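You operate a simulated robot arm through the tools that you are given. There is no shell and no other tool. Be economical: measure what you need, move in short steps, check, and stop when the job is done.

You are at the controls of a simulated two-armed robot. One attempt, no reset.

TASK
Shut the flow regulator, cap it and stand it in the parts crate.
Fine: hold the regulator while you turn the dial knob to nought and push the red cap home over it. It goes into the crate upright, with its cap on. The gear is cold and off its air, gas and current. Drop and topple nothing, pinch no finger. Set down upright: flow regulator.

The check looks at the end state, three seconds after you hand in, the way a careful person would. Anything else that was tipped, shoved, dropped, spilled or broken makes it a failure. A push-on lid holds only when it is set on centred and level and pressed home; a screw cap is set on level and turned clockwise until tight.

THE ROBOT
Two 7-joint arms with two-finger parallel grippers on one trunk, on a base that drives. Base frame: it is fixed to the floor where the robot stands at the start and does not move with it; the origin is under the middle of the robot, x ahead of it, y to its left, z up; the surface under the hand at the start is at about z = 820. Readings come in mm, degrees, newtons and seconds.
The left shoulder is at the start at [70, 163, 1145], the right one opposite. With the tool pointing down near the work surface each hand reaches from about 400 to 880 mm from the robot's upright axis, wherever it stands, measured 20 degrees to its own side. Places, roughly: dial knob [500, -100, 900]; inside of the parts crate [500, 200, 800]; seat round the dial knob [500, -100, 900]. Payload 3.43 kg a hand.
Tool frame (each hand has its own): the origin (TCP) lies between the finger pads and is the grasp point; the fingertips stand 34 mm ahead of it; z points along the fingers, y is the line along which they close. The gripper opens to 128 mm. The fingers are 24 mm wide and 12 mm thick; the gripper's body (48 by 130 mm) begins 96 mm behind the TCP.
Orientation is told as [roll, pitch, yaw] about the base's x, y, z axes, in that order, counted from this pose: with the fingers straight down and closing along the base's y, the tool's x points along the base's -x, its y along +y and its z along -z.

THE INTERFACE
- The arms move only by the tool arm_command. It takes "left_rows", "right_rows" or both (then of equal length, played together; a hand with none holds still); each is a list of rows, each an object of numbers (a shift or turn left out is 0, a gripper value left out holds the last): "dx", "dy", "dz": the shift along the tool's x, y, z in cm; "rx", "ry", "rz": the turn, a rotation vector about the tool's x, y, z in degrees; "grip": the opening, from 0 (shut) to 1 (fully open). In form: [{"dx": .., "dy": .., "dz": .., "rx": .., "ry": .., "rz": .., "grip": ..}, ...]. A call has 1 to 8 rows; each row is the pose to reach, as a shift and turn from the pose commanded when the call began, along the tool's axes at that moment. Each row takes 0.2 s and may step no farther than 50 mm and 8.6 degrees from the row before; otherwise, or with a gripper value out of range, the whole call is refused. A pose out of reach is approached as far as the arm can. The call stops where the force on the tool passes 40 N (or 10 N more than at its start, if that is more) or the arm is blocked; 0.2 s more then pass. Each finger travels about 153 mm/s and halts on what it meets, pressing with about 33 N; the grip force reading is that of the motor and also rises with nothing between the fingers. The clock runs only during rows and for 0.2 s after the last one: add rows that repeat a pose to give the fingers time. The reply holds the time, the measured pose of the TCP, the force on the tool along the base axes, the opening and the grip force, in the units named above and with some noise, with the torque about the TCP (base axes, N m) and any sound that the robot's microphone picked up.
- Cameras (640 x 400 px; columns grow to the right, rows downward): "scene" is now at [137.1, -22.5, 1376.6]; the picture's right is [-0.22, -0.97, 0.00], its down [-0.51, 0.12, -0.85] and it looks along [0.83, -0.19, -0.53] (base axes); focal length 218 px, centre (320, 200). "left" rides on the left gripper at [76, 11, -160] in its tool frame; the picture's right is [-0.15, 0.99, 0.00], its down [-0.88, -0.13, -0.46] and it looks along [-0.45, -0.07, 0.89] (tool axes); focal length 234 px, centre (320, 200). "right" rides on the right gripper at [76, -11, -160] in its tool frame; the picture's right is [0.15, 0.99, 0.00], its down [-0.88, 0.13, -0.46] and it looks along [-0.45, 0.07, 0.89] (tool axes); focal length 234 px, centre (320, 200).
- camera(camera): a new picture of that camera. No time passes.
- raise_lower(by): slides the trunk up (or, below 0, down) by that many mm; the arms and the scene camera ride with it, the base frame stays. It gives what a move gives, with no picture.
- steer(legs): drives the robot by 1 to 6 legs, each [ahead, left, turn to the left] in mm, mm and degrees, along the robot's own axes; the way and the turn of a leg run together, so that a leg with both is an arc; at most 1500 mm and 180 degrees a leg. The arms and the cameras ride along, it lands a little off, and it stops where it bumps. It gives what a move gives.
- aim_head(pan, tilt): turns the head with the scene camera to pan (to the left, within 86 degrees either way) and tilt (down, from -29 to 69), counted from straight ahead of the robot. It gives what a move gives.
- point_at(camera, pixels): for up to 12 pixels [column, row] of the newest picture of that camera ("zoom" is the newest enlarged one), the place [x, y, z] in the base frame of the surface seen there, good to about 2 mm. No time passes.
- zoom(camera, box): a new picture of the part [left, top, right, bottom] of that camera's present view, enlarged. No time passes.
- hand_in(): hands the job in; it is judged then, once.

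Keep the steps short. Do not move on a guess: measure, check each grasp and each placing, and mend mistakes. In all there are 80 turns and 58 pictures (those below and enlarged ones count). Leave the grippers open and the arms clear of the work at the hand-in unless told otherwise, and finish with a single line.

The tools are called after "Emit:" as name(argument=value, ...) on one line, values as JSON. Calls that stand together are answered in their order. arm_command: Moves the arms, as the interface text tells. Its arguments: {"type":"object","properties":{"left_rows":{"type":"array"},"right_rows":{"type":"array"}},"required":[]} The other tools are called the same way: raise_lower (by) slides the trunk up or down; steer (legs) drives the base; aim_head (pan, tilt) turns the head that bears the scene camera; camera (camera) takes a picture; point_at (camera, pixels) gives the place of the surface under pixels of a picture; zoom (camera, box) takes an enlarged picture of a part of a camera's view; hand_in () hands the job in.

At the start:

```text
time: 0.0
left_tcp_pos: [495.6, 163.7, 1235.9]
left_tool_rot: [0.0, 0.0, 0.0]
left_wrist_force: [-0.5, 0.4, -0.1]
left_moment: [0.0, -0.01, -0.01]
left_grip_width: 128.1
left_grip_force: 0.1
right_tcp_pos: [589.3, -394.6, 1223.5]
right_tool_rot: [0.0, 0.0, 0.0]
right_wrist_force: [-0.1, -0.3, 0.9]
right_moment: [-0.03, 0.0, -0.02]
right_grip_width: 127.9
right_grip_force: 0.0
trunk travel left (down, up): [-625.0, 315.0]
robot x, y, heading: [-0.4, -1.4, -0.2]
head pan, tilt: [-12.9, 31.9]
```

scene: 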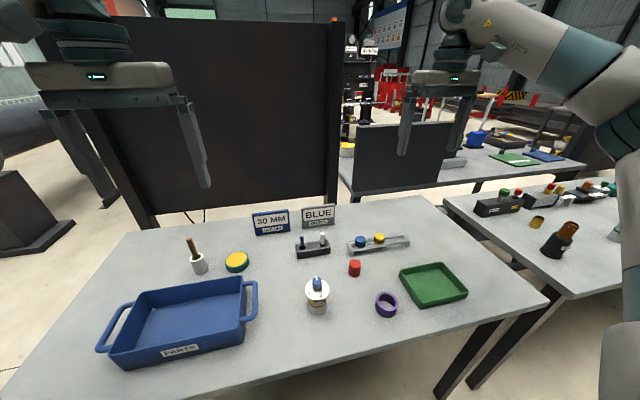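
right: 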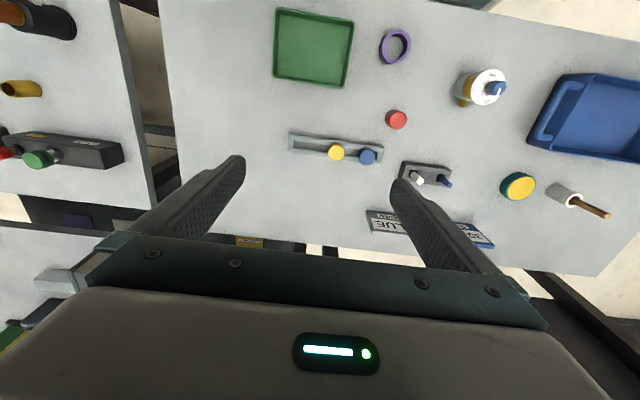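
left: 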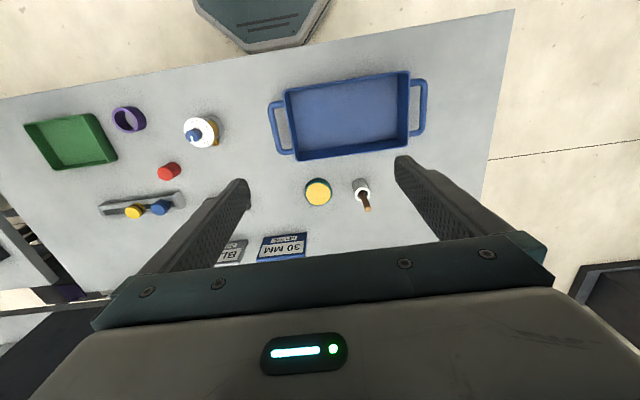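

I see the regulator at about (317,293), the red cap at (354,268), and the blue crate marked PARTS at left. I'll zoom in on the regulator and the area around it.

Emit:
zoom(camera="scene", box=[280, 240, 400, 320])

Emit:
zoom(camera="right", box=[370, 50, 530, 150])

Emit:
point_at(camera="scene", pixels=[[317, 285], [317, 293], [317, 306], [354, 263], [354, 270], [360, 300], [182, 310], [110, 350], [240, 312], [147, 293], [240, 280], [190, 320]])

```text
5.00 times, centred on (340, 280) of scene
```

zoom: 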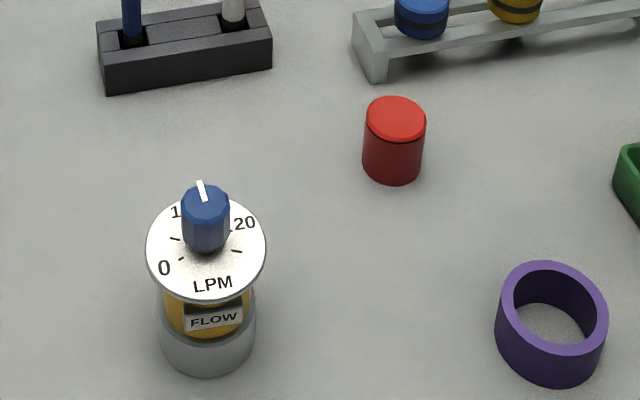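

```text
4.00 times, centred on (450, 100) of right
```

zoom: 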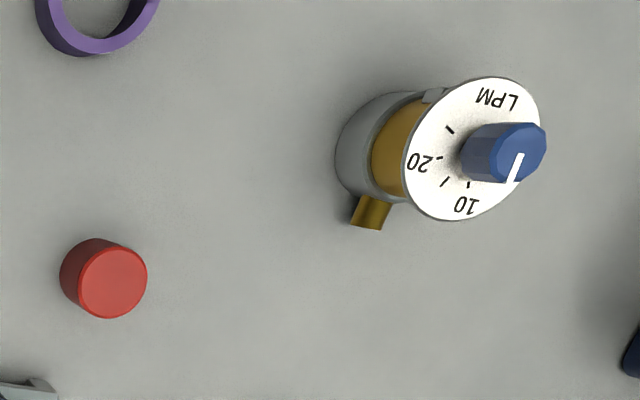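

```text
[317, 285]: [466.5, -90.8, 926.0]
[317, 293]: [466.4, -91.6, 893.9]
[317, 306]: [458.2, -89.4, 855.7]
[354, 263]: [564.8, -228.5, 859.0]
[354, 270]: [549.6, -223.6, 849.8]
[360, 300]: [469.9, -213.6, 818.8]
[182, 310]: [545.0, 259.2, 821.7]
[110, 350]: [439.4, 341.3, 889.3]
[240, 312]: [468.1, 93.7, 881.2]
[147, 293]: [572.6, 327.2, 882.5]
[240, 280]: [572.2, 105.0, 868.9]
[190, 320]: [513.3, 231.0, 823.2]
```

The regulator's pointer sits past 10, and 0 is at lower left in the scene view. I'll measure the dial, body and cap on closer zooms.

Emit:
zoom(camera="scene", box=[295, 268, 343, 318])

Emit:
zoom(camera="left", box=[140, 90, 252, 190])

```text
8.00 times, centred on (319, 293) of scene
```

zoom: 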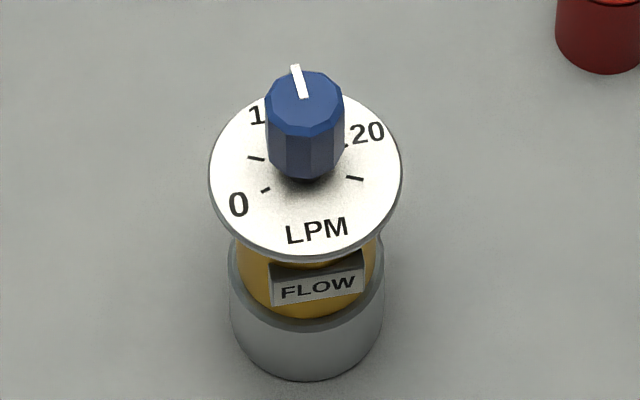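

```text
4.00 times, centred on (196, 140) of left
```

zoom: 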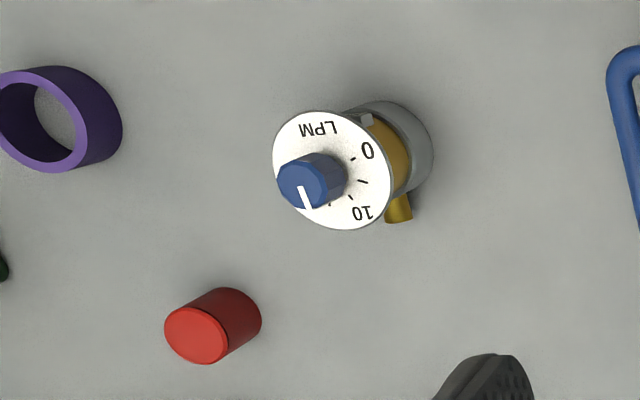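

I'll measure the dial marks, knob, pointer, cap and body in this enlarged left view.

Emit:
point_at(camera="zoom", pixels=[[301, 189], [309, 207], [300, 183], [353, 158], [363, 182], [350, 197], [330, 205], [277, 160], [386, 180], [320, 113], [345, 227], [196, 335]])

Emit:
point_at(camera="left", pixels=[[184, 172], [166, 170], [186, 164], [206, 141], [216, 128], [219, 147], [210, 118], [281, 120], [290, 95], [292, 158], [407, 78], [413, 122]])

```text
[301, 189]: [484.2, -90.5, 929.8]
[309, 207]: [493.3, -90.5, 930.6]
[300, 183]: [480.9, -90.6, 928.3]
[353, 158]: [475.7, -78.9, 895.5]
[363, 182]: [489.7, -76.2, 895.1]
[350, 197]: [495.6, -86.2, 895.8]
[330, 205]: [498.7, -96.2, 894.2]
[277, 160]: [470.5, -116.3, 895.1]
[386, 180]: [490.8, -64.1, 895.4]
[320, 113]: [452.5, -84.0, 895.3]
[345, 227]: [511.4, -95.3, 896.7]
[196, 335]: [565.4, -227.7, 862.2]
```

```text
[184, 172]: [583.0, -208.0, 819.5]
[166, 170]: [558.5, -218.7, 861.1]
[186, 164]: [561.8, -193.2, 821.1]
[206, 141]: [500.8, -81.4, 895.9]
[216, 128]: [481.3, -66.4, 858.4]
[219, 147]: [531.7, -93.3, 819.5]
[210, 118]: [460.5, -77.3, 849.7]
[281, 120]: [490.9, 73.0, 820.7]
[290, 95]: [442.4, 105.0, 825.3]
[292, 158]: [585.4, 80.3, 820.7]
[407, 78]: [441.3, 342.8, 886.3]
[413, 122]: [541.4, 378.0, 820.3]
```

Emit:
zoom(camera="scene", box=[305, 271, 333, 303])

Emit:
zoom(camera="right", box=[465, 66, 513, 108])

```text
12.50 times, centred on (319, 287) of scene
```

zoom: 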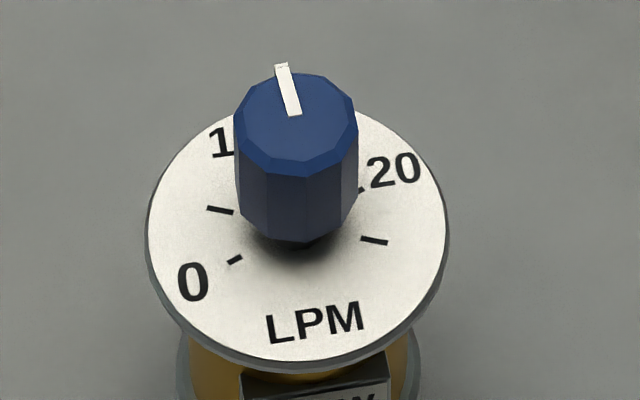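

```text
9.52 times, centred on (489, 87) of right
```

zoom: 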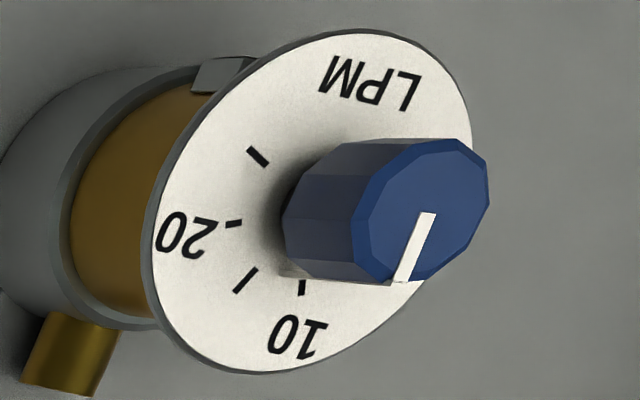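

Emit:
point_at(camera="zoom", pixels=[[426, 216], [401, 280], [420, 205], [257, 157], [234, 225], [245, 280], [303, 287], [370, 80], [185, 235], [297, 337], [465, 150], [368, 270]])

Emit:
zoom(camera="scene", box=[305, 271, 333, 303])

```text
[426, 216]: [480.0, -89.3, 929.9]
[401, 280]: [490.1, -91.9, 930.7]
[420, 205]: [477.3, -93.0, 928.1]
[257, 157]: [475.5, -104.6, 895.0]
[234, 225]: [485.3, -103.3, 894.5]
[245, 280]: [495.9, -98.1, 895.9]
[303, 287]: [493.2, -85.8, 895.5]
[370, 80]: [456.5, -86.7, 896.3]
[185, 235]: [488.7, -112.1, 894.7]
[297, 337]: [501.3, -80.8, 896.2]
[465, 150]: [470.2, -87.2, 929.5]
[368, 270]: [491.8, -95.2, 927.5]
```

```text
12.50 times, centred on (319, 287) of scene
```

zoom: 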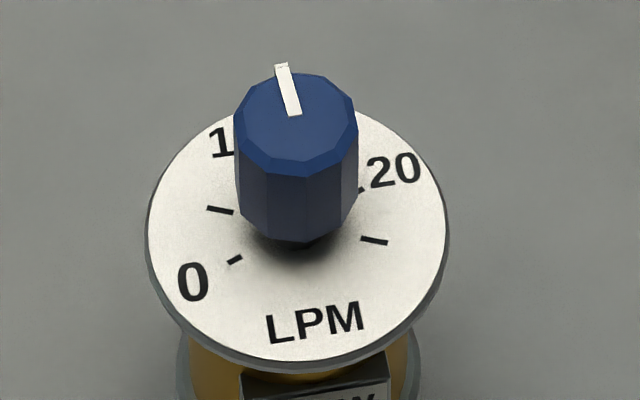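

Emit:
point_at(camera="zoom", pixels=[[235, 260], [192, 282], [220, 210], [375, 240], [314, 322], [393, 170], [283, 70], [294, 111], [258, 140], [340, 140], [147, 230], [449, 230]])

Emit:
zoom(camera="scene", box=[295, 278, 343, 328])

```text
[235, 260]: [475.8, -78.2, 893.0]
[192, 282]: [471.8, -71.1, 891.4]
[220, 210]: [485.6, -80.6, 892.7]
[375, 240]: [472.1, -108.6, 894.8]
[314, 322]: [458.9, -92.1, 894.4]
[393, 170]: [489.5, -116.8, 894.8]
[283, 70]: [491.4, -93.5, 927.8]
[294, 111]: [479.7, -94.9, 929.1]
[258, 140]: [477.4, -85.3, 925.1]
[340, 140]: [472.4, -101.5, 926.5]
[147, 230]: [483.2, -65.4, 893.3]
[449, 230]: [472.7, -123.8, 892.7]
```

```text
8.00 times, centred on (319, 303) of scene
```

zoom: 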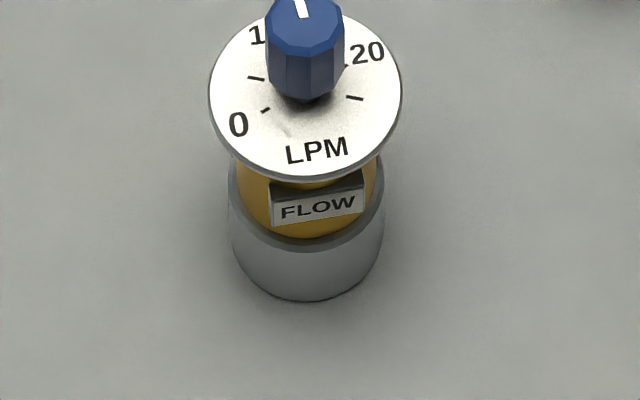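

Emit:
point_at(camera="zoom", pixels=[[320, 205], [305, 225], [305, 240], [305, 260], [305, 290], [235, 230], [380, 225], [245, 190], [372, 195], [275, 210], [360, 200], [235, 200]])

Emit:
zoom(camera="left", box=[180, 100, 244, 160])

```text
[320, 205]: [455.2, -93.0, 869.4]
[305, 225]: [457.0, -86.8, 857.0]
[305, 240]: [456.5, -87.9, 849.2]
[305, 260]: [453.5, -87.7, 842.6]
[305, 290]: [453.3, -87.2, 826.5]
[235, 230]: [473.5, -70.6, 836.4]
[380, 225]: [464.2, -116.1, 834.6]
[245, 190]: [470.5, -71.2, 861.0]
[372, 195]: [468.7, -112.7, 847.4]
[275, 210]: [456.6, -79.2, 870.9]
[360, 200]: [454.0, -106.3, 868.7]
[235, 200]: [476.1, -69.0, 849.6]
```

```text
6.67 times, centred on (212, 130) of left
```

zoom: 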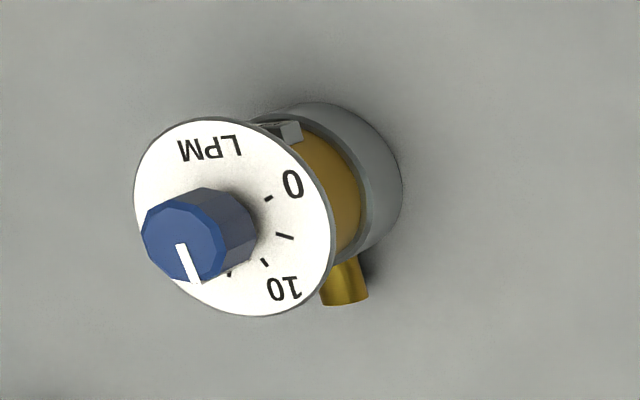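

I'll check where the table's front edge and the nozzle are, since the left hand will grip the body from the robot's side.

Emit:
point_at(camera="scene", pixels=[[300, 340], [300, 355], [300, 370], [300, 385], [380, 335], [380, 350], [252, 300], [210, 395]])

Emit:
point_at(camera="zoom", pixels=[[345, 290], [335, 275], [355, 300], [358, 270], [340, 300]])

```text
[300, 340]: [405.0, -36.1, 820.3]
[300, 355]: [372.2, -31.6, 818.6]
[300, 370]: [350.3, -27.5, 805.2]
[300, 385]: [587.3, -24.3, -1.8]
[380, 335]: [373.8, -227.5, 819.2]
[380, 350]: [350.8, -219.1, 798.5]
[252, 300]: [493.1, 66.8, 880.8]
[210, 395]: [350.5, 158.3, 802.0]
```

```text
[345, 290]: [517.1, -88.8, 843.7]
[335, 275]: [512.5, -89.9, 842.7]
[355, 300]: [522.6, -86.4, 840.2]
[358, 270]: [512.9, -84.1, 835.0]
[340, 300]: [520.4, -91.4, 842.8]
```

I'll swing the left hand to a pre-pose at about (350, -91, 1000), fingers pitched to point ahead (about 22° below level).

Emit:
arm_command(left_rows=[{"dx": 1.82, "dy": -3.18, "dz": 2.95, "ry": -8.5, "grip": 1}, {"dx": 3.64, "dy": -6.37, "dz": 5.9, "ry": -17}, {"dx": 5.46, "dy": -9.55, "dz": 8.85, "ry": -25.5}, {"dx": 7.28, "dy": -12.73, "dz": 11.8, "ry": -34}, {"dx": 9.1, "dy": -15.92, "dz": 14.75, "ry": -42.5}, {"dx": 10.92, "dy": -19.1, "dz": 17.7, "ry": -51}, {"dx": 12.74, "dy": -22.3, "dz": 20.65, "ry": -59.5}, {"dx": 14.56, "dy": -25.47, "dz": 23.6, "ry": -68}])

```text
time: 1.8
left_tcp_pos: [395.3, -71.6, 1026.7]
left_tool_rot: [-2.1, -68.1, 3.0]
left_wrist_force: [0.1, -0.5, -0.7]
left_moment: [-0.01, 0.02, 0.02]
left_grip_width: 128.0
left_grip_force: 0.1
left hand out of reach, approached as far as the arm can: row 6, 8
right_tcp_pos: [588.8, -394.0, 1223.8]
right_tool_rot: [0.1, 0.0, 0.0]
right_wrist_force: [0.0, 0.4, 0.1]
right_moment: [0.06, 0.02, 0.01]
right_grip_width: 128.1
right_grip_force: 0.0
trunk travel left (down, up): [-625.0, 315.0]
robot x, y, heading: [1.7, -2.6, -0.1]
head pan, tilt: [-12.9, 31.9]
```

The arm is folded too close. Backing the robot 180 mm gives room, with the hands well above everything.

Emit:
steer(legs=[[-180, 0, 0]])

Emit:
camera(camera="scene")

```text
time: 3.3
left_tcp_pos: [221.1, -70.4, 1025.8]
left_tool_rot: [-1.1, -68.0, 2.3]
left_wrist_force: [0.4, -0.2, 0.2]
left_moment: [0.01, -0.02, 0.01]
left_grip_width: 128.0
left_grip_force: 0.1
right_tcp_pos: [416.7, -392.0, 1223.4]
right_tool_rot: [0.0, 0.0, 0.2]
right_wrist_force: [-0.1, -0.1, -0.5]
right_moment: [-0.02, 0.0, 0.0]
right_grip_width: 127.9
right_grip_force: 0.1
trunk travel left (down, up): [-625.0, 315.0]
robot x, y, heading: [-173.1, 0.3, 0.2]
head pan, tilt: [-12.9, 31.9]
```

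```text
45 pictures are left
```

scene: 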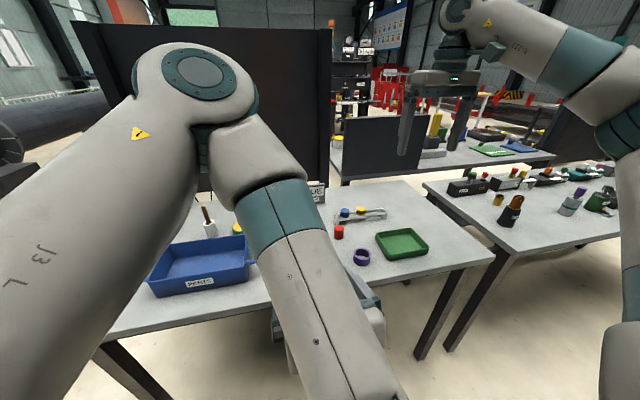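

The left hand is at (221, -70, 1026). I'll move it to (395, -91, 866), just short of the regulator with the fingers open.

Emit:
arm_command(left_rows=[{"dx": 1.38, "dy": -0.35, "dz": 3.68}, {"dx": 2.77, "dy": -0.7, "dz": 7.37}, {"dx": 4.15, "dy": -1.05, "dz": 11.05}, {"dx": 5.53, "dy": -1.4, "dz": 14.73}, {"dx": 6.9, "dy": -1.75, "dz": 18.4}, {"dx": 8.3, "dy": -2.1, "dz": 22.1}])

Emit:
camera(camera="left")

```text
time: 4.7
left_tcp_pos: [396.9, -88.1, 864.3]
left_tool_rot: [-1.1, -68.0, 2.2]
left_wrist_force: [0.2, -1.2, -0.5]
left_moment: [0.0, 0.0, -0.01]
left_grip_width: 128.2
left_grip_force: 0.1
right_tcp_pos: [416.5, -391.0, 1223.6]
right_tool_rot: [0.0, 0.2, 0.2]
right_wrist_force: [-0.4, 0.2, -0.5]
right_moment: [-0.03, 0.05, 0.05]
right_grip_width: 128.1
right_grip_force: 0.0
trunk travel left (down, up): [-625.0, 315.0]
robot x, y, heading: [-172.1, 2.6, 0.0]
head pan, tilt: [-12.9, 31.9]
```

```text
44 pictures are left
```

left: 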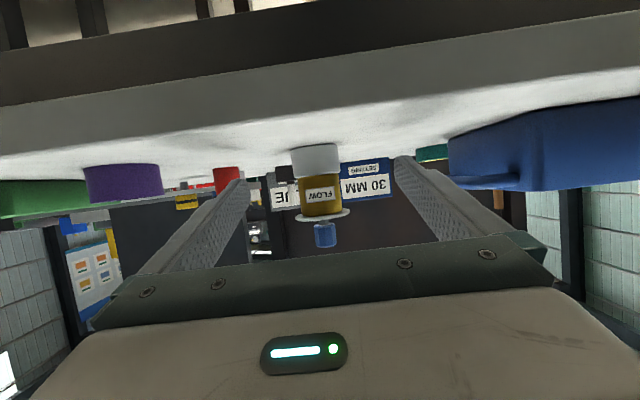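

The regulator sits between the fingers, seen upside down at (320,190). I'll zoom to refine its centre line.

Emit:
zoom(camera="left", box=[270, 130, 374, 260])

Emit:
point_at(camera="left", pixels=[[293, 160], [339, 160], [300, 200], [342, 200], [316, 160], [320, 208], [348, 214], [295, 219], [316, 230], [335, 230], [242, 185], [400, 165]])

```text
3.08 times, centred on (322, 195) of left
```

zoom: 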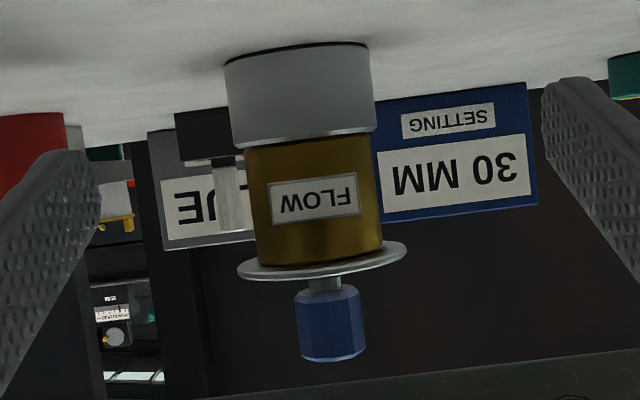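

```text
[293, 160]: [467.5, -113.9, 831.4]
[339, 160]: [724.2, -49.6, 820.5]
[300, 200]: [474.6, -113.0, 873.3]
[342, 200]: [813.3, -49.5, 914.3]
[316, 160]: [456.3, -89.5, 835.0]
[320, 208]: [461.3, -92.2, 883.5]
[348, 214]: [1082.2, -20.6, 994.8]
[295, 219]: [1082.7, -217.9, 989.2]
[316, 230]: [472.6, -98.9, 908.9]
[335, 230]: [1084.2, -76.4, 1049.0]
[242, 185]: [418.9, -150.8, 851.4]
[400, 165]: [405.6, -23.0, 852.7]
```

The body centre is at about (481, -92). I'll advance level 84 mm and shift slightly right.

Emit:
arm_command(left_rows=[{"dx": -0.85, "dy": -0.6, "dz": 1.9}, {"dx": -1.7, "dy": -0.7, "dz": 3.85}, {"dx": -2.5, "dy": -0.7, "dz": 5.8}, {"dx": -3.34, "dy": -0.7, "dz": 7.7}])

Emit:
camera(camera="left")

```text
time: 5.7
left_tcp_pos: [481.8, -91.1, 866.9]
left_tool_rot: [-1.0, -68.0, 2.4]
left_wrist_force: [0.0, -0.4, 0.2]
left_moment: [0.02, 0.03, 0.01]
left_grip_width: 128.1
left_grip_force: 0.1
right_tcp_pos: [417.9, -392.5, 1223.3]
right_tool_rot: [0.0, 0.1, 0.2]
right_wrist_force: [-0.2, -0.1, -0.9]
right_moment: [-0.02, 0.0, -0.01]
right_grip_width: 128.0
right_grip_force: 0.0
trunk travel left (down, up): [-625.0, 315.0]
robot x, y, heading: [-172.7, 1.3, 0.1]
head pan, tilt: [-12.9, 31.9]
```

```text
42 pictures are left
```

left: 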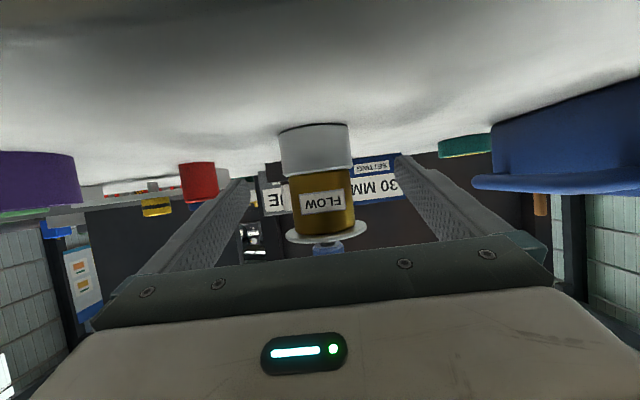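

Centred (body at column 322, finger mid 322). I'll close in two stages.

Emit:
arm_command(left_rows=[{"grip": 0.45}, {"grip": 0.45}, {"grip": 0.4}, {"grip": 0.36}, {"grip": 0.32}, {"grip": 0.28}, {"grip": 0.2}, {"grip": 0.0}])

Emit:
camera(camera="left")

```text
time: 7.5
left_tcp_pos: [479.0, -92.9, 867.2]
left_tool_rot: [-1.1, -68.1, 2.4]
left_wrist_force: [5.9, 0.6, 12.7]
left_moment: [0.35, -0.35, -0.09]
left_grip_width: 45.4
left_grip_force: 33.3
right_tcp_pos: [416.3, -391.8, 1224.4]
right_tool_rot: [0.1, 0.1, 0.2]
right_wrist_force: [-0.4, 0.0, -1.1]
right_moment: [0.03, 0.0, -0.03]
right_grip_width: 127.8
right_grip_force: 0.1
trunk travel left (down, up): [-625.0, 315.0]
robot x, y, heading: [-176.1, 0.5, 0.2]
head pan, tilt: [-12.9, 31.9]
```

```text
41 pictures are left
```

left: 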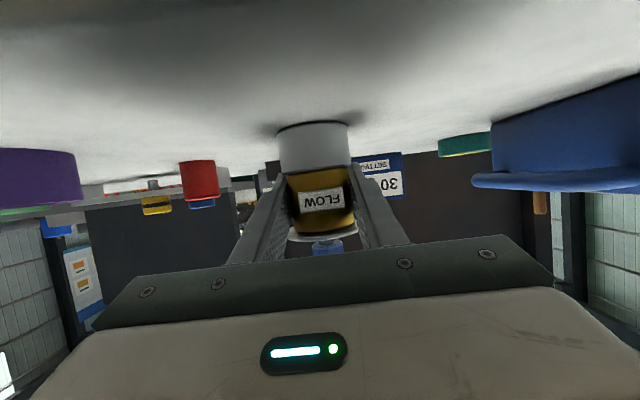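

It is gripped at 45 mm (body diameter 46). I'll check the whole scene before bringing in the right hand.

Emit:
camera(camera="scene")

Emit:
camera(camera="right")

```text
40 pictures are left
```

scene: 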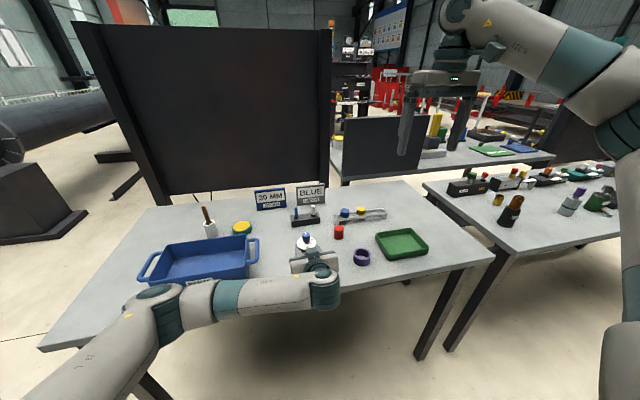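

```text
39 pictures are left
```

right: 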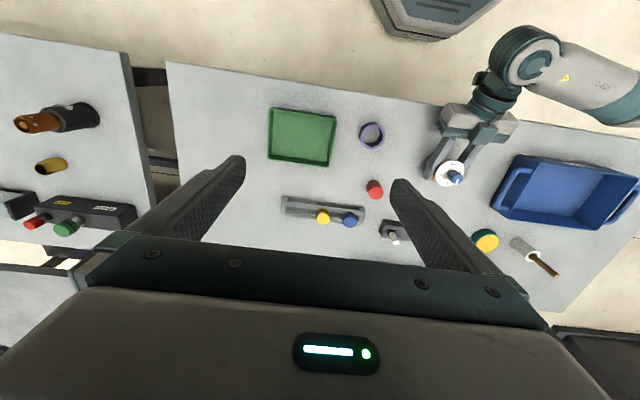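

The right hand is clear. I'll move it over the knob at height 1100, yawed -50° so it has room for a +110° turn.

Emit:
arm_command(right_rows=[{"dx": -0.8, "dy": 3.75, "dz": 1.55, "rz": 6.25, "grip": 1}, {"dx": -1.6, "dy": 7.5, "dz": 3.1, "rz": 12.5}, {"dx": -2.4, "dy": 11.25, "dz": 4.65, "rz": 18.75}, {"dx": -3.2, "dy": 15, "dz": 6.2, "rz": 25}, {"dx": -4, "dy": 18.75, "dz": 7.75, "rz": 31.25}, {"dx": -4.8, "dy": 22.5, "dz": 9.3, "rz": 37.5}, {"dx": -5.6, "dy": 26.25, "dz": 10.85, "rz": 43.75}, {"dx": -6.4, "dy": 30, "dz": 12.4, "rz": 50}])

Emit:
camera(camera="right")

```text
time: 9.3
left_tcp_pos: [479.7, -92.1, 867.4]
left_tool_rot: [-1.4, -68.1, 2.5]
left_wrist_force: [-0.3, -3.3, 16.3]
left_moment: [0.27, -0.11, -0.1]
left_grip_width: 44.7
left_grip_force: 33.5
right_tcp_pos: [480.0, -88.5, 1098.5]
right_tool_rot: [-0.1, -0.1, -50.0]
right_wrist_force: [-0.2, 1.2, -0.8]
right_moment: [-0.02, -0.03, 0.01]
right_grip_width: 128.2
right_grip_force: 0.0
trunk travel left (down, up): [-625.0, 315.0]
robot x, y, heading: [-174.6, -0.2, 0.2]
head pan, tilt: [-12.9, 31.9]
```

```text
38 pictures are left
```

right: 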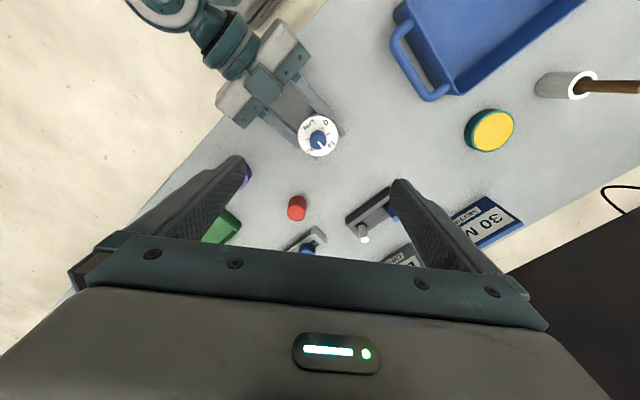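

Emit:
zoom(camera="right", box=[290, 108, 346, 164])

```text
7.14 times, centred on (318, 136) of right
```

zoom: 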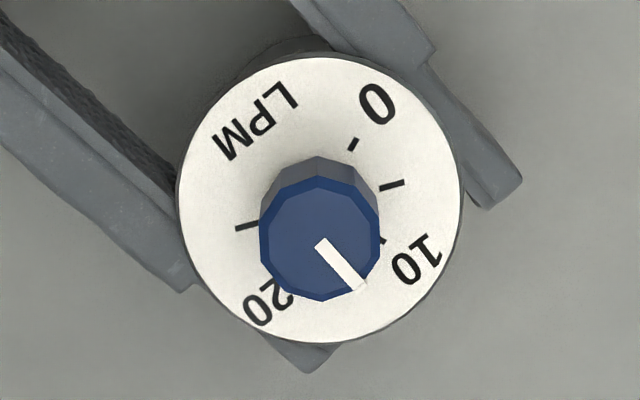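

Emit:
point_at(camera="zoom", pixels=[[322, 243], [358, 287], [320, 236], [352, 145], [392, 185], [246, 226], [376, 103], [265, 305], [253, 125], [178, 200], [462, 200], [320, 58]])

Emit:
point_at(camera="right", pixels=[[297, 203], [297, 197], [290, 203], [304, 203]])

```text
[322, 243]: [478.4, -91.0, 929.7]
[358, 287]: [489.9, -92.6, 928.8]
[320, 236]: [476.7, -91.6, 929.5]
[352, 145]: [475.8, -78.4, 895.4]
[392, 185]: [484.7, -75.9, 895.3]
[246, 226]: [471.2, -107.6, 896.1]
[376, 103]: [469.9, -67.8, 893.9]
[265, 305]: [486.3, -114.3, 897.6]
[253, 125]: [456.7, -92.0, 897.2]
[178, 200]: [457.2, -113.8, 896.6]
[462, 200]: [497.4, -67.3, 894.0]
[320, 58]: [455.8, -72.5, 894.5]
```

```text
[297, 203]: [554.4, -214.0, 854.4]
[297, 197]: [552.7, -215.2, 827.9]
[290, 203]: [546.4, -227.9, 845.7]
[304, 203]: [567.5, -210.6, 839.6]
```

Knob centre is about (477.5, -91.5), pointer mid-scale, and 0 is about 110° anticlockwise. I'll narrow the right fingers and come down to just above the knob.

Emit:
arm_command(right_rows=[{"dx": -0.07, "dy": -0.38, "dz": 3.2, "grip": 0.4}, {"dx": -0.07, "dy": -0.38, "dz": 6.4}, {"dx": -0.07, "dy": -0.38, "dz": 9.6}, {"dx": -0.07, "dy": -0.38, "dz": 12.4}, {"dx": -0.07, "dy": -0.38, "dz": 12.4}])

Emit:
camera(camera="right")

```text
time: 10.5
left_tcp_pos: [478.7, -92.6, 868.8]
left_tool_rot: [-1.2, -68.2, 2.4]
left_wrist_force: [-1.0, -2.7, 15.5]
left_moment: [0.26, -0.17, -0.02]
left_grip_width: 44.8
left_grip_force: 33.3
right_tcp_pos: [475.6, -94.7, 974.8]
right_tool_rot: [0.1, -0.2, -49.8]
right_wrist_force: [0.1, 0.3, 0.5]
right_moment: [-0.01, 0.0, 0.0]
right_grip_width: 51.6
right_grip_force: 0.1
trunk travel left (down, up): [-625.0, 315.0]
robot x, y, heading: [-174.9, 1.1, 0.3]
head pan, tilt: [-12.9, 31.9]
```

```text
36 pictures are left
```

right: 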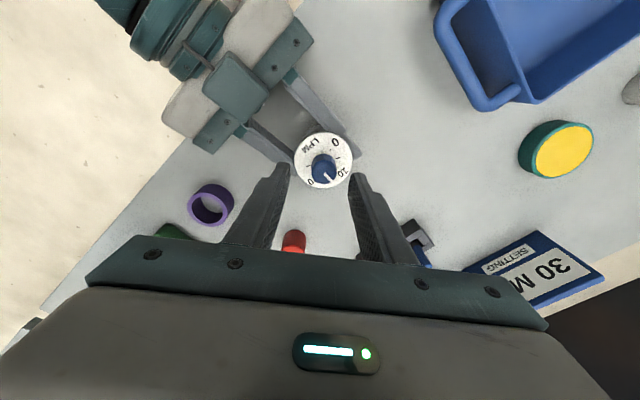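

Emit:
zoom(camera="right", box=[270, 120, 374, 200])

Emit:
point_at(camera="zoom", pixels=[[320, 300], [330, 310], [313, 290]])

```text
5.00 times, centred on (322, 160) of right
```

zoom: 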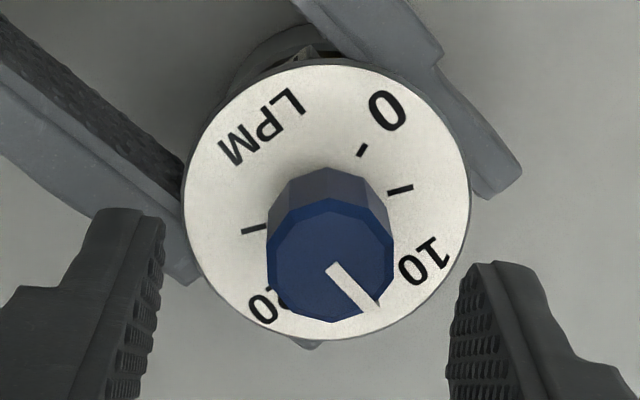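

```text
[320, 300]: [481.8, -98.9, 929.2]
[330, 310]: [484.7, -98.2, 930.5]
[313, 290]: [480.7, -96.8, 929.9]
```

The knob top is 4 mm to image-right of the finger midline. I'll correct, descend so the tips sit about 7 mm above the dial face, then close.

Emit:
arm_command(right_rows=[{"dx": 0.05, "dy": 0.4, "dz": 0}, {"dx": 0.05, "dy": 0.4, "dz": 1.9}, {"dx": 0.05, "dy": 0.4, "dz": 3.7}, {"dx": 0.05, "dy": 0.4, "dz": 3.7, "grip": 0.28}, {"dx": 0.05, "dy": 0.4, "dz": 3.7, "grip": 0.2}, {"dx": 0.05, "dy": 0.4, "dz": 3.7, "grip": 0.15}, {"dx": 0.05, "dy": 0.4, "dz": 3.7, "grip": 0.0}])

Emit:
zoom(camera="right", box=[250, 100, 394, 220])

```text
time: 12.1
left_tcp_pos: [479.5, -91.5, 866.6]
left_tool_rot: [-1.0, -68.1, 2.3]
left_wrist_force: [6.9, -0.1, 15.4]
left_moment: [0.19, 0.0, 0.02]
left_grip_width: 45.2
left_grip_force: 33.0
right_tcp_pos: [477.8, -91.8, 939.6]
right_tool_rot: [0.0, -0.1, -49.9]
right_wrist_force: [-10.7, -4.2, 1.0]
right_moment: [-0.45, 0.71, -0.08]
right_grip_width: 23.0
right_grip_force: 32.6
trunk travel left (down, up): [-625.0, 315.0]
robot x, y, heading: [-176.2, 4.5, 0.2]
head pan, tilt: [-12.9, 31.9]
```

```text
3.33 times, centred on (322, 160) of right
```

zoom: 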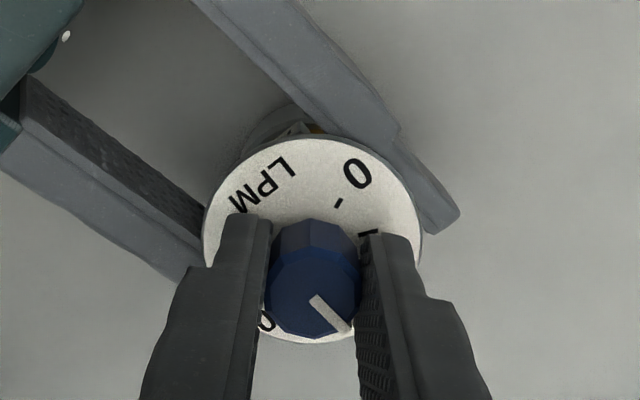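

Knob gripped (23 mm). There's 11 N of side load along the closing line, so I'll ease 1 mm and turn the first 56° anticlockwise.

Emit:
arm_command(right_rows=[{"dy": -0.1}, {"dy": -0.1, "rz": -8}, {"dy": -0.1, "rz": -16}, {"dy": -0.1, "rz": -24}, {"dy": -0.1, "rz": -32}, {"dy": -0.1, "rz": -40}, {"dy": -0.1, "rz": -48}, {"dy": -0.1, "rz": -56}])

Emit:
zoom(camera="right", box=[250, 100, 394, 220])

```text
time: 13.9
left_tcp_pos: [479.2, -91.6, 867.0]
left_tool_rot: [-1.1, -68.1, 2.3]
left_wrist_force: [16.3, -10.1, 11.8]
left_moment: [1.45, -0.15, 0.0]
left_grip_width: 44.9
left_grip_force: 32.8
right_tcp_pos: [477.9, -91.9, 940.6]
right_tool_rot: [0.1, -0.1, 6.4]
right_wrist_force: [-14.2, 12.3, 6.1]
right_moment: [-0.12, 0.61, -0.05]
right_grip_width: 23.0
right_grip_force: 33.2
trunk travel left (down, up): [-625.0, 315.0]
robot x, y, heading: [-173.0, -1.2, 0.2]
head pan, tilt: [-12.9, 31.9]
```

```text
3.33 times, centred on (322, 160) of right
```

zoom: 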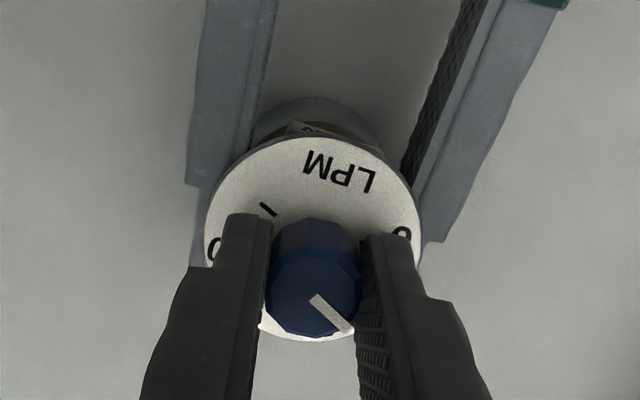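

The knob follows. I'll relieve the side load and turn another 48°.

Emit:
arm_command(right_rows=[{"dx": 0.1, "dy": 0.1}, {"dx": 0.1, "dy": 0.1, "rz": -8}, {"dx": 0.1, "dy": 0.1, "rz": -16}, {"dx": 0.1, "dy": 0.1, "rz": -24}, {"dx": 0.1, "dy": 0.1, "rz": -32}, {"dx": 0.1, "dy": 0.1, "rz": -40}, {"dx": 0.1, "dy": 0.1, "rz": -48}])

Emit:
zoom(camera="right", box=[250, 100, 394, 220])

```text
time: 15.5
left_tcp_pos: [479.3, -91.6, 867.9]
left_tool_rot: [-1.2, -68.2, 2.5]
left_wrist_force: [-8.4, 1.2, 19.5]
left_moment: [0.58, -1.01, -0.07]
left_grip_width: 44.9
left_grip_force: 33.1
right_tcp_pos: [477.5, -91.4, 939.2]
right_tool_rot: [-0.2, 0.0, 54.2]
right_wrist_force: [15.8, 0.0, 2.8]
right_moment: [-0.01, -0.43, -0.04]
right_grip_width: 22.8
right_grip_force: 32.9
trunk travel left (down, up): [-625.0, 315.0]
robot x, y, heading: [-174.1, 0.9, 0.1]
head pan, tilt: [-12.9, 31.9]
```

```text
3.33 times, centred on (322, 160) of right
```

zoom: 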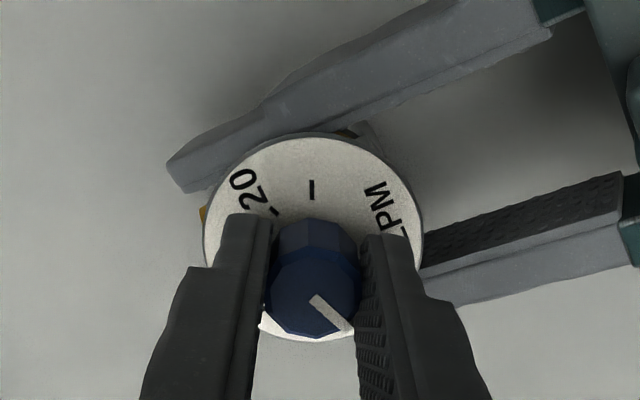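

Turned 104° in all. I'll open, rise and look at the pointer against the 0 mark.

Emit:
arm_command(right_rows=[{"grip": 0.3}, {"grip": 0.4}, {"dz": -2}, {"dz": -5}, {"dz": -9}, {"dz": -13}])

Emit:
zoom(camera="right", box=[282, 110, 362, 180])

Emit:
zoom(camera="scene", box=[285, 220, 345, 270])

```text
time: 16.9
left_tcp_pos: [478.3, -91.5, 867.9]
left_tool_rot: [-1.2, -68.1, 2.4]
left_wrist_force: [-3.2, 0.3, 19.6]
left_moment: [0.55, 0.02, 0.06]
left_grip_width: 45.0
left_grip_force: 32.9
right_tcp_pos: [473.5, -92.6, 1070.0]
right_tool_rot: [0.1, 0.0, 54.1]
right_wrist_force: [0.6, 0.3, -0.3]
right_moment: [-0.03, 0.0, -0.01]
right_grip_width: 51.2
right_grip_force: 0.1
trunk travel left (down, up): [-625.0, 315.0]
robot x, y, heading: [-174.0, 1.8, 0.1]
head pan, tilt: [-12.9, 31.9]
```

```text
5.71 times, centred on (322, 145) of right
```

zoom: 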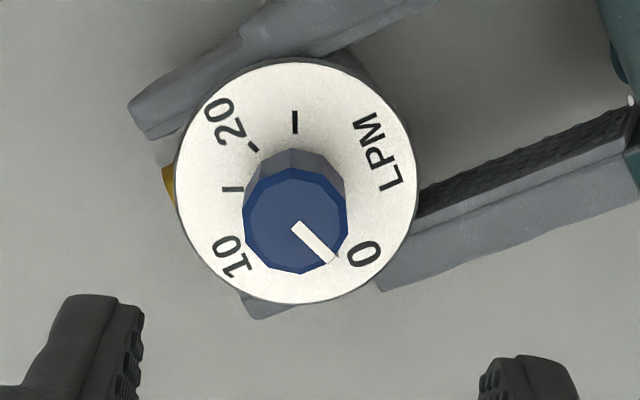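

```text
8.00 times, centred on (315, 245) of scene
```

zoom: 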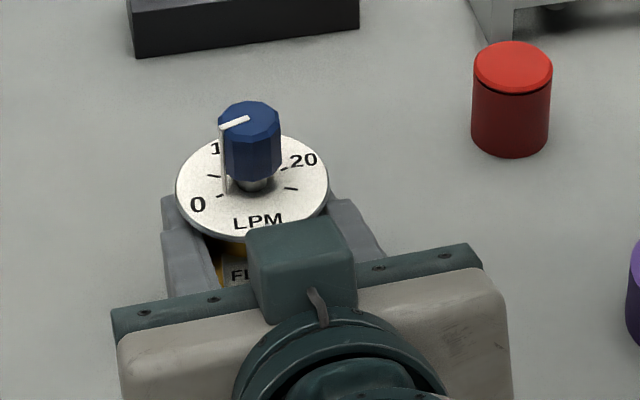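

Emit:
zoom(camera="right", box=[303, 132, 339, 164])

Emit:
zoom(camera="scene", box=[296, 230, 318, 252])

```text
12.50 times, centred on (321, 148) of right
```

zoom: 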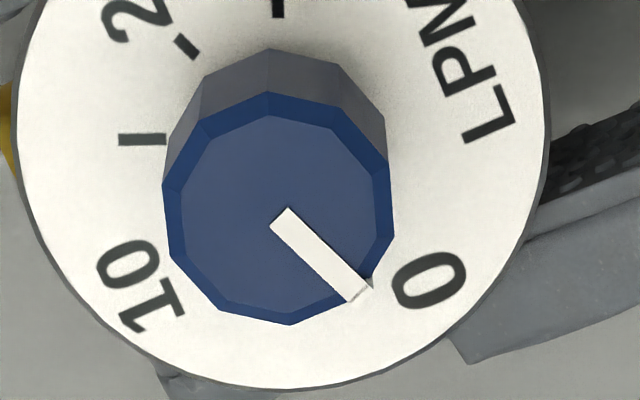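

```text
16.00 times, centred on (307, 241) of scene
```

zoom: 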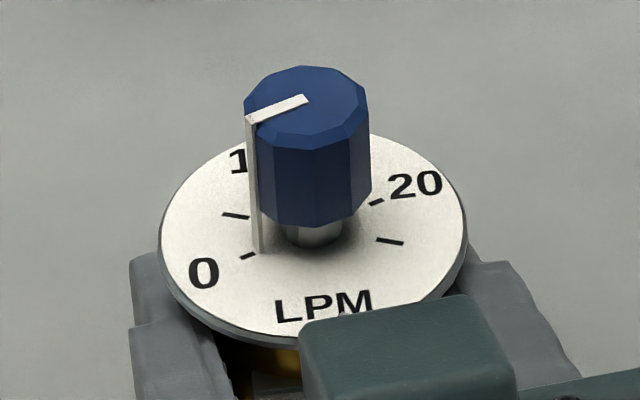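

The pointer seems right on 0. To be sure without parallax, I'll put the right camera straight above the knob (shift -76 mm along tool x).

Emit:
arm_command(right_rows=[{"dx": -3.8}, {"dx": -7.6, "dy": 1.1}])

Emit:
zoom(camera="right", box=[300, 58, 344, 100])

```text
time: 17.5
left_tcp_pos: [478.1, -92.8, 867.4]
left_tool_rot: [-1.1, -68.1, 2.4]
left_wrist_force: [-0.8, 0.6, 17.5]
left_moment: [0.46, -0.02, 0.14]
left_grip_width: 44.9
left_grip_force: 33.0
right_tcp_pos: [490.2, -69.4, 1070.5]
right_tool_rot: [-0.1, 0.0, 54.1]
right_wrist_force: [-0.2, -0.1, -0.1]
right_moment: [0.03, 0.01, 0.02]
right_grip_width: 51.1
right_grip_force: 0.0
right hand out of reach, approached as far as the arm can: row 1, 2
trunk travel left (down, up): [-625.0, 315.0]
robot x, y, heading: [-174.5, -5.2, 0.3]
head pan, tilt: [-12.9, 31.9]
```

```text
9.52 times, centred on (322, 79) of right
```

zoom: 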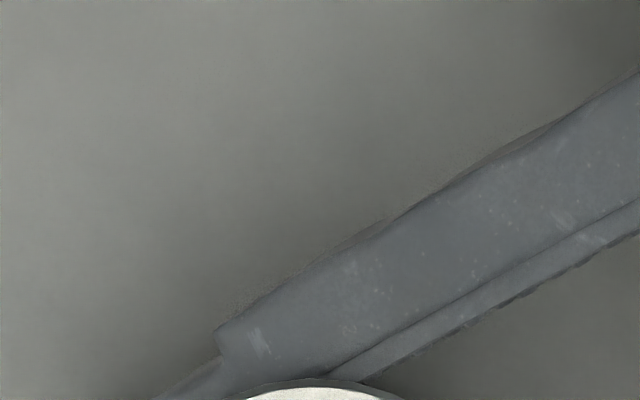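

That shift was out of reach at this yaw. I'll turn the hand back to yaw 0 and place its camera above the knob at (478, -92), which is also on the way to the cap.

Emit:
arm_command(right_rows=[{"dx": -0.4, "dy": -0.85, "rz": 7.7}, {"dx": -0.8, "dy": -1.7, "rz": 15.4}, {"dx": -1.2, "dy": -2.5, "rz": 23.1}, {"dx": -1.6, "dy": -3.4, "rz": 30.8}, {"dx": -2.0, "dy": -4.2, "rz": 38.5}, {"dx": -2.4, "dy": -5.1, "rz": 46.2}, {"dx": -2.8, "dy": -5.9, "rz": 54}])

Emit:
zoom(camera="right", box=[290, 50, 350, 110])

```text
time: 19.1
left_tcp_pos: [478.9, -92.6, 867.0]
left_tool_rot: [-1.2, -68.1, 2.4]
left_wrist_force: [0.5, 0.4, 16.9]
left_moment: [0.39, -0.17, -0.04]
left_grip_width: 44.9
left_grip_force: 32.7
right_tcp_pos: [557.3, -82.1, 1070.5]
right_tool_rot: [0.0, -0.2, 0.1]
right_wrist_force: [1.1, 1.2, -0.5]
right_moment: [0.0, 0.01, -0.01]
right_grip_width: 51.2
right_grip_force: 0.1
trunk travel left (down, up): [-625.0, 315.0]
robot x, y, heading: [-174.1, -1.9, 0.2]
head pan, tilt: [-12.9, 31.9]
```

```text
6.67 times, centred on (320, 80) of right
```

zoom: 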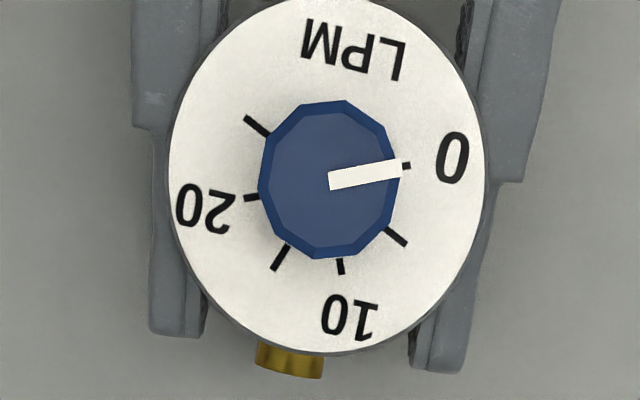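

Seen straight down, the pointer lines up with 0 at (402,168). Now I'll measure the red cap with the right camera.

Emit:
camera(camera="right")

```text
25 pictures are left
```

right: 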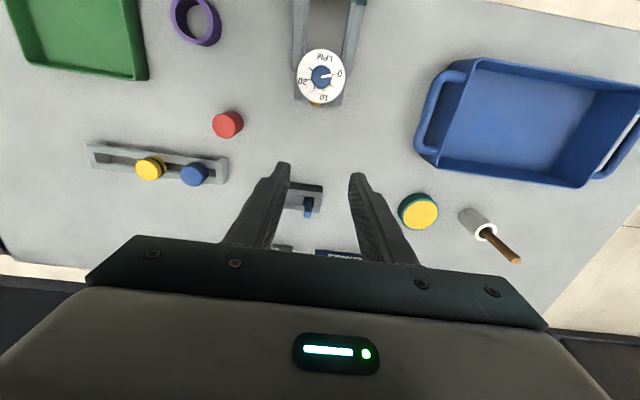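

Emit:
point_at(camera="right", pixels=[[227, 125], [214, 125], [241, 125], [227, 113], [227, 136], [320, 76], [92, 155], [225, 175], [180, 160], [207, 40]])

```text
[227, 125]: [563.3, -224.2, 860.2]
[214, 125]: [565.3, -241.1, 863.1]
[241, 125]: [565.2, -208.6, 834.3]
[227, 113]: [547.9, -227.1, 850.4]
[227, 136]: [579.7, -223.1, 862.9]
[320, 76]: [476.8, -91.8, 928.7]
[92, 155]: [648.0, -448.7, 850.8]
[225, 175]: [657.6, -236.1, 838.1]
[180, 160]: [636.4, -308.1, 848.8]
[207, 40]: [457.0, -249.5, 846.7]
```

Cap top centre is about (564, -225), z 862. I'll move above it.

Emit:
arm_command(right_rows=[{"dx": -0.13, "dy": -2.86, "dz": 2.8, "grip": 0.7}, {"dx": -0.26, "dy": -5.72, "dz": 5.6}, {"dx": -0.4, "dy": -8.58, "dz": 8.4}, {"dx": -0.53, "dy": -11.44, "dz": 11.2}, {"dx": -0.67, "dy": -14.3, "dz": 14}])

Emit:
camera(camera="right")

```text
time: 20.3
left_tcp_pos: [479.0, -91.4, 867.1]
left_tool_rot: [-1.0, -68.1, 2.3]
left_wrist_force: [0.2, 0.7, 16.1]
left_moment: [0.39, -0.16, 0.06]
left_grip_width: 45.0
left_grip_force: 33.1
right_tcp_pos: [562.5, -224.2, 930.4]
right_tool_rot: [0.0, -0.2, 0.2]
right_wrist_force: [0.3, 0.2, -0.1]
right_moment: [0.04, -0.01, 0.0]
right_grip_width: 89.6
right_grip_force: 0.1
trunk travel left (down, up): [-625.0, 315.0]
robot x, y, heading: [-169.1, -0.1, 0.2]
head pan, tilt: [-12.9, 31.9]
```

```text
24 pictures are left
```

right: 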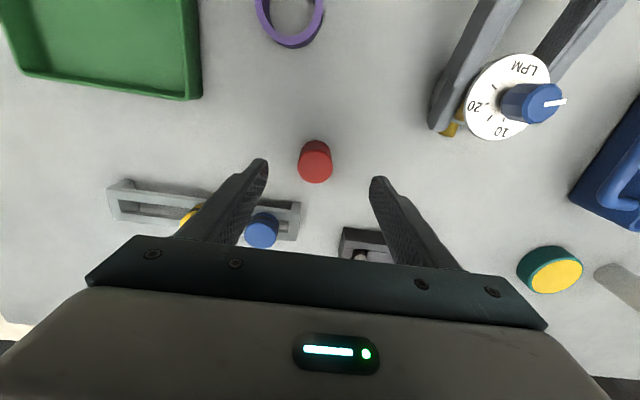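

The cap top at (316,167) sits 3 mm off the finger axis (319,164). I'll correct, descend to TCP z ≈ 868 and close gently.

Emit:
arm_command(right_rows=[{"dx": -0.3, "dy": -0.35, "dz": 2.2}, {"dx": -0.3, "dy": -0.35, "dz": 4.4}, {"dx": -0.3, "dy": -0.35, "dz": 6.2, "grip": 0.5}, {"dx": -0.3, "dy": -0.35, "dz": 6.2, "grip": 0.36}, {"dx": -0.3, "dy": -0.35, "dz": 6.2, "grip": 0.31}])

Emit:
camera(camera="right")

```text
time: 21.5
left_tcp_pos: [477.3, -90.8, 866.7]
left_tool_rot: [-1.2, -68.1, 2.4]
left_wrist_force: [-1.3, 1.5, 16.4]
left_moment: [0.43, -0.19, 0.01]
left_grip_width: 44.9
left_grip_force: 33.4
right_tcp_pos: [567.1, -228.0, 866.0]
right_tool_rot: [0.0, 0.0, 0.3]
right_wrist_force: [1.4, -0.3, -0.1]
right_moment: [0.01, 0.01, -0.02]
right_grip_width: 39.7
right_grip_force: 0.2
trunk travel left (down, up): [-625.0, 315.0]
robot x, y, heading: [-175.2, 0.1, 0.2]
head pan, tilt: [-12.9, 31.9]
```

```text
23 pictures are left
```

right: 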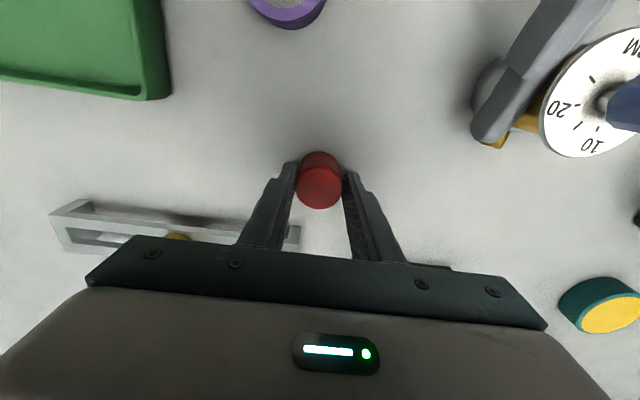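

The cap is between the pads, about 2 mm off along x. I'll trim that and close.

Emit:
arm_command(right_rows=[{"dx": 0.2}, {"dx": 0.2, "grip": 0.28}, {"dx": 0.2, "grip": 0.24}, {"dx": 0.2, "grip": 0.1}, {"dx": 0.2, "grip": 0.0}])

Emit:
zoom(camera="right", box=[260, 130, 380, 240])

```text
time: 22.7
left_tcp_pos: [479.3, -92.5, 866.7]
left_tool_rot: [-1.3, -68.1, 2.3]
left_wrist_force: [0.9, -0.4, 15.1]
left_moment: [0.36, -0.2, -0.01]
left_grip_width: 44.9
left_grip_force: 33.2
right_tcp_pos: [564.6, -227.6, 865.3]
right_tool_rot: [-0.1, 0.0, 0.2]
right_wrist_force: [0.6, -0.6, 2.4]
right_moment: [-0.02, -0.05, -0.05]
right_grip_width: 35.8
right_grip_force: 32.4
trunk travel left (down, up): [-625.0, 315.0]
robot x, y, heading: [-168.0, -0.3, 0.5]
head pan, tilt: [-12.9, 31.9]
```

```text
3.64 times, centred on (320, 185) of right
```

zoom: 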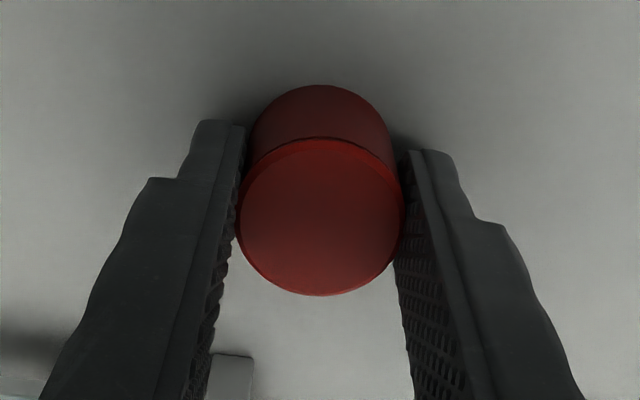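

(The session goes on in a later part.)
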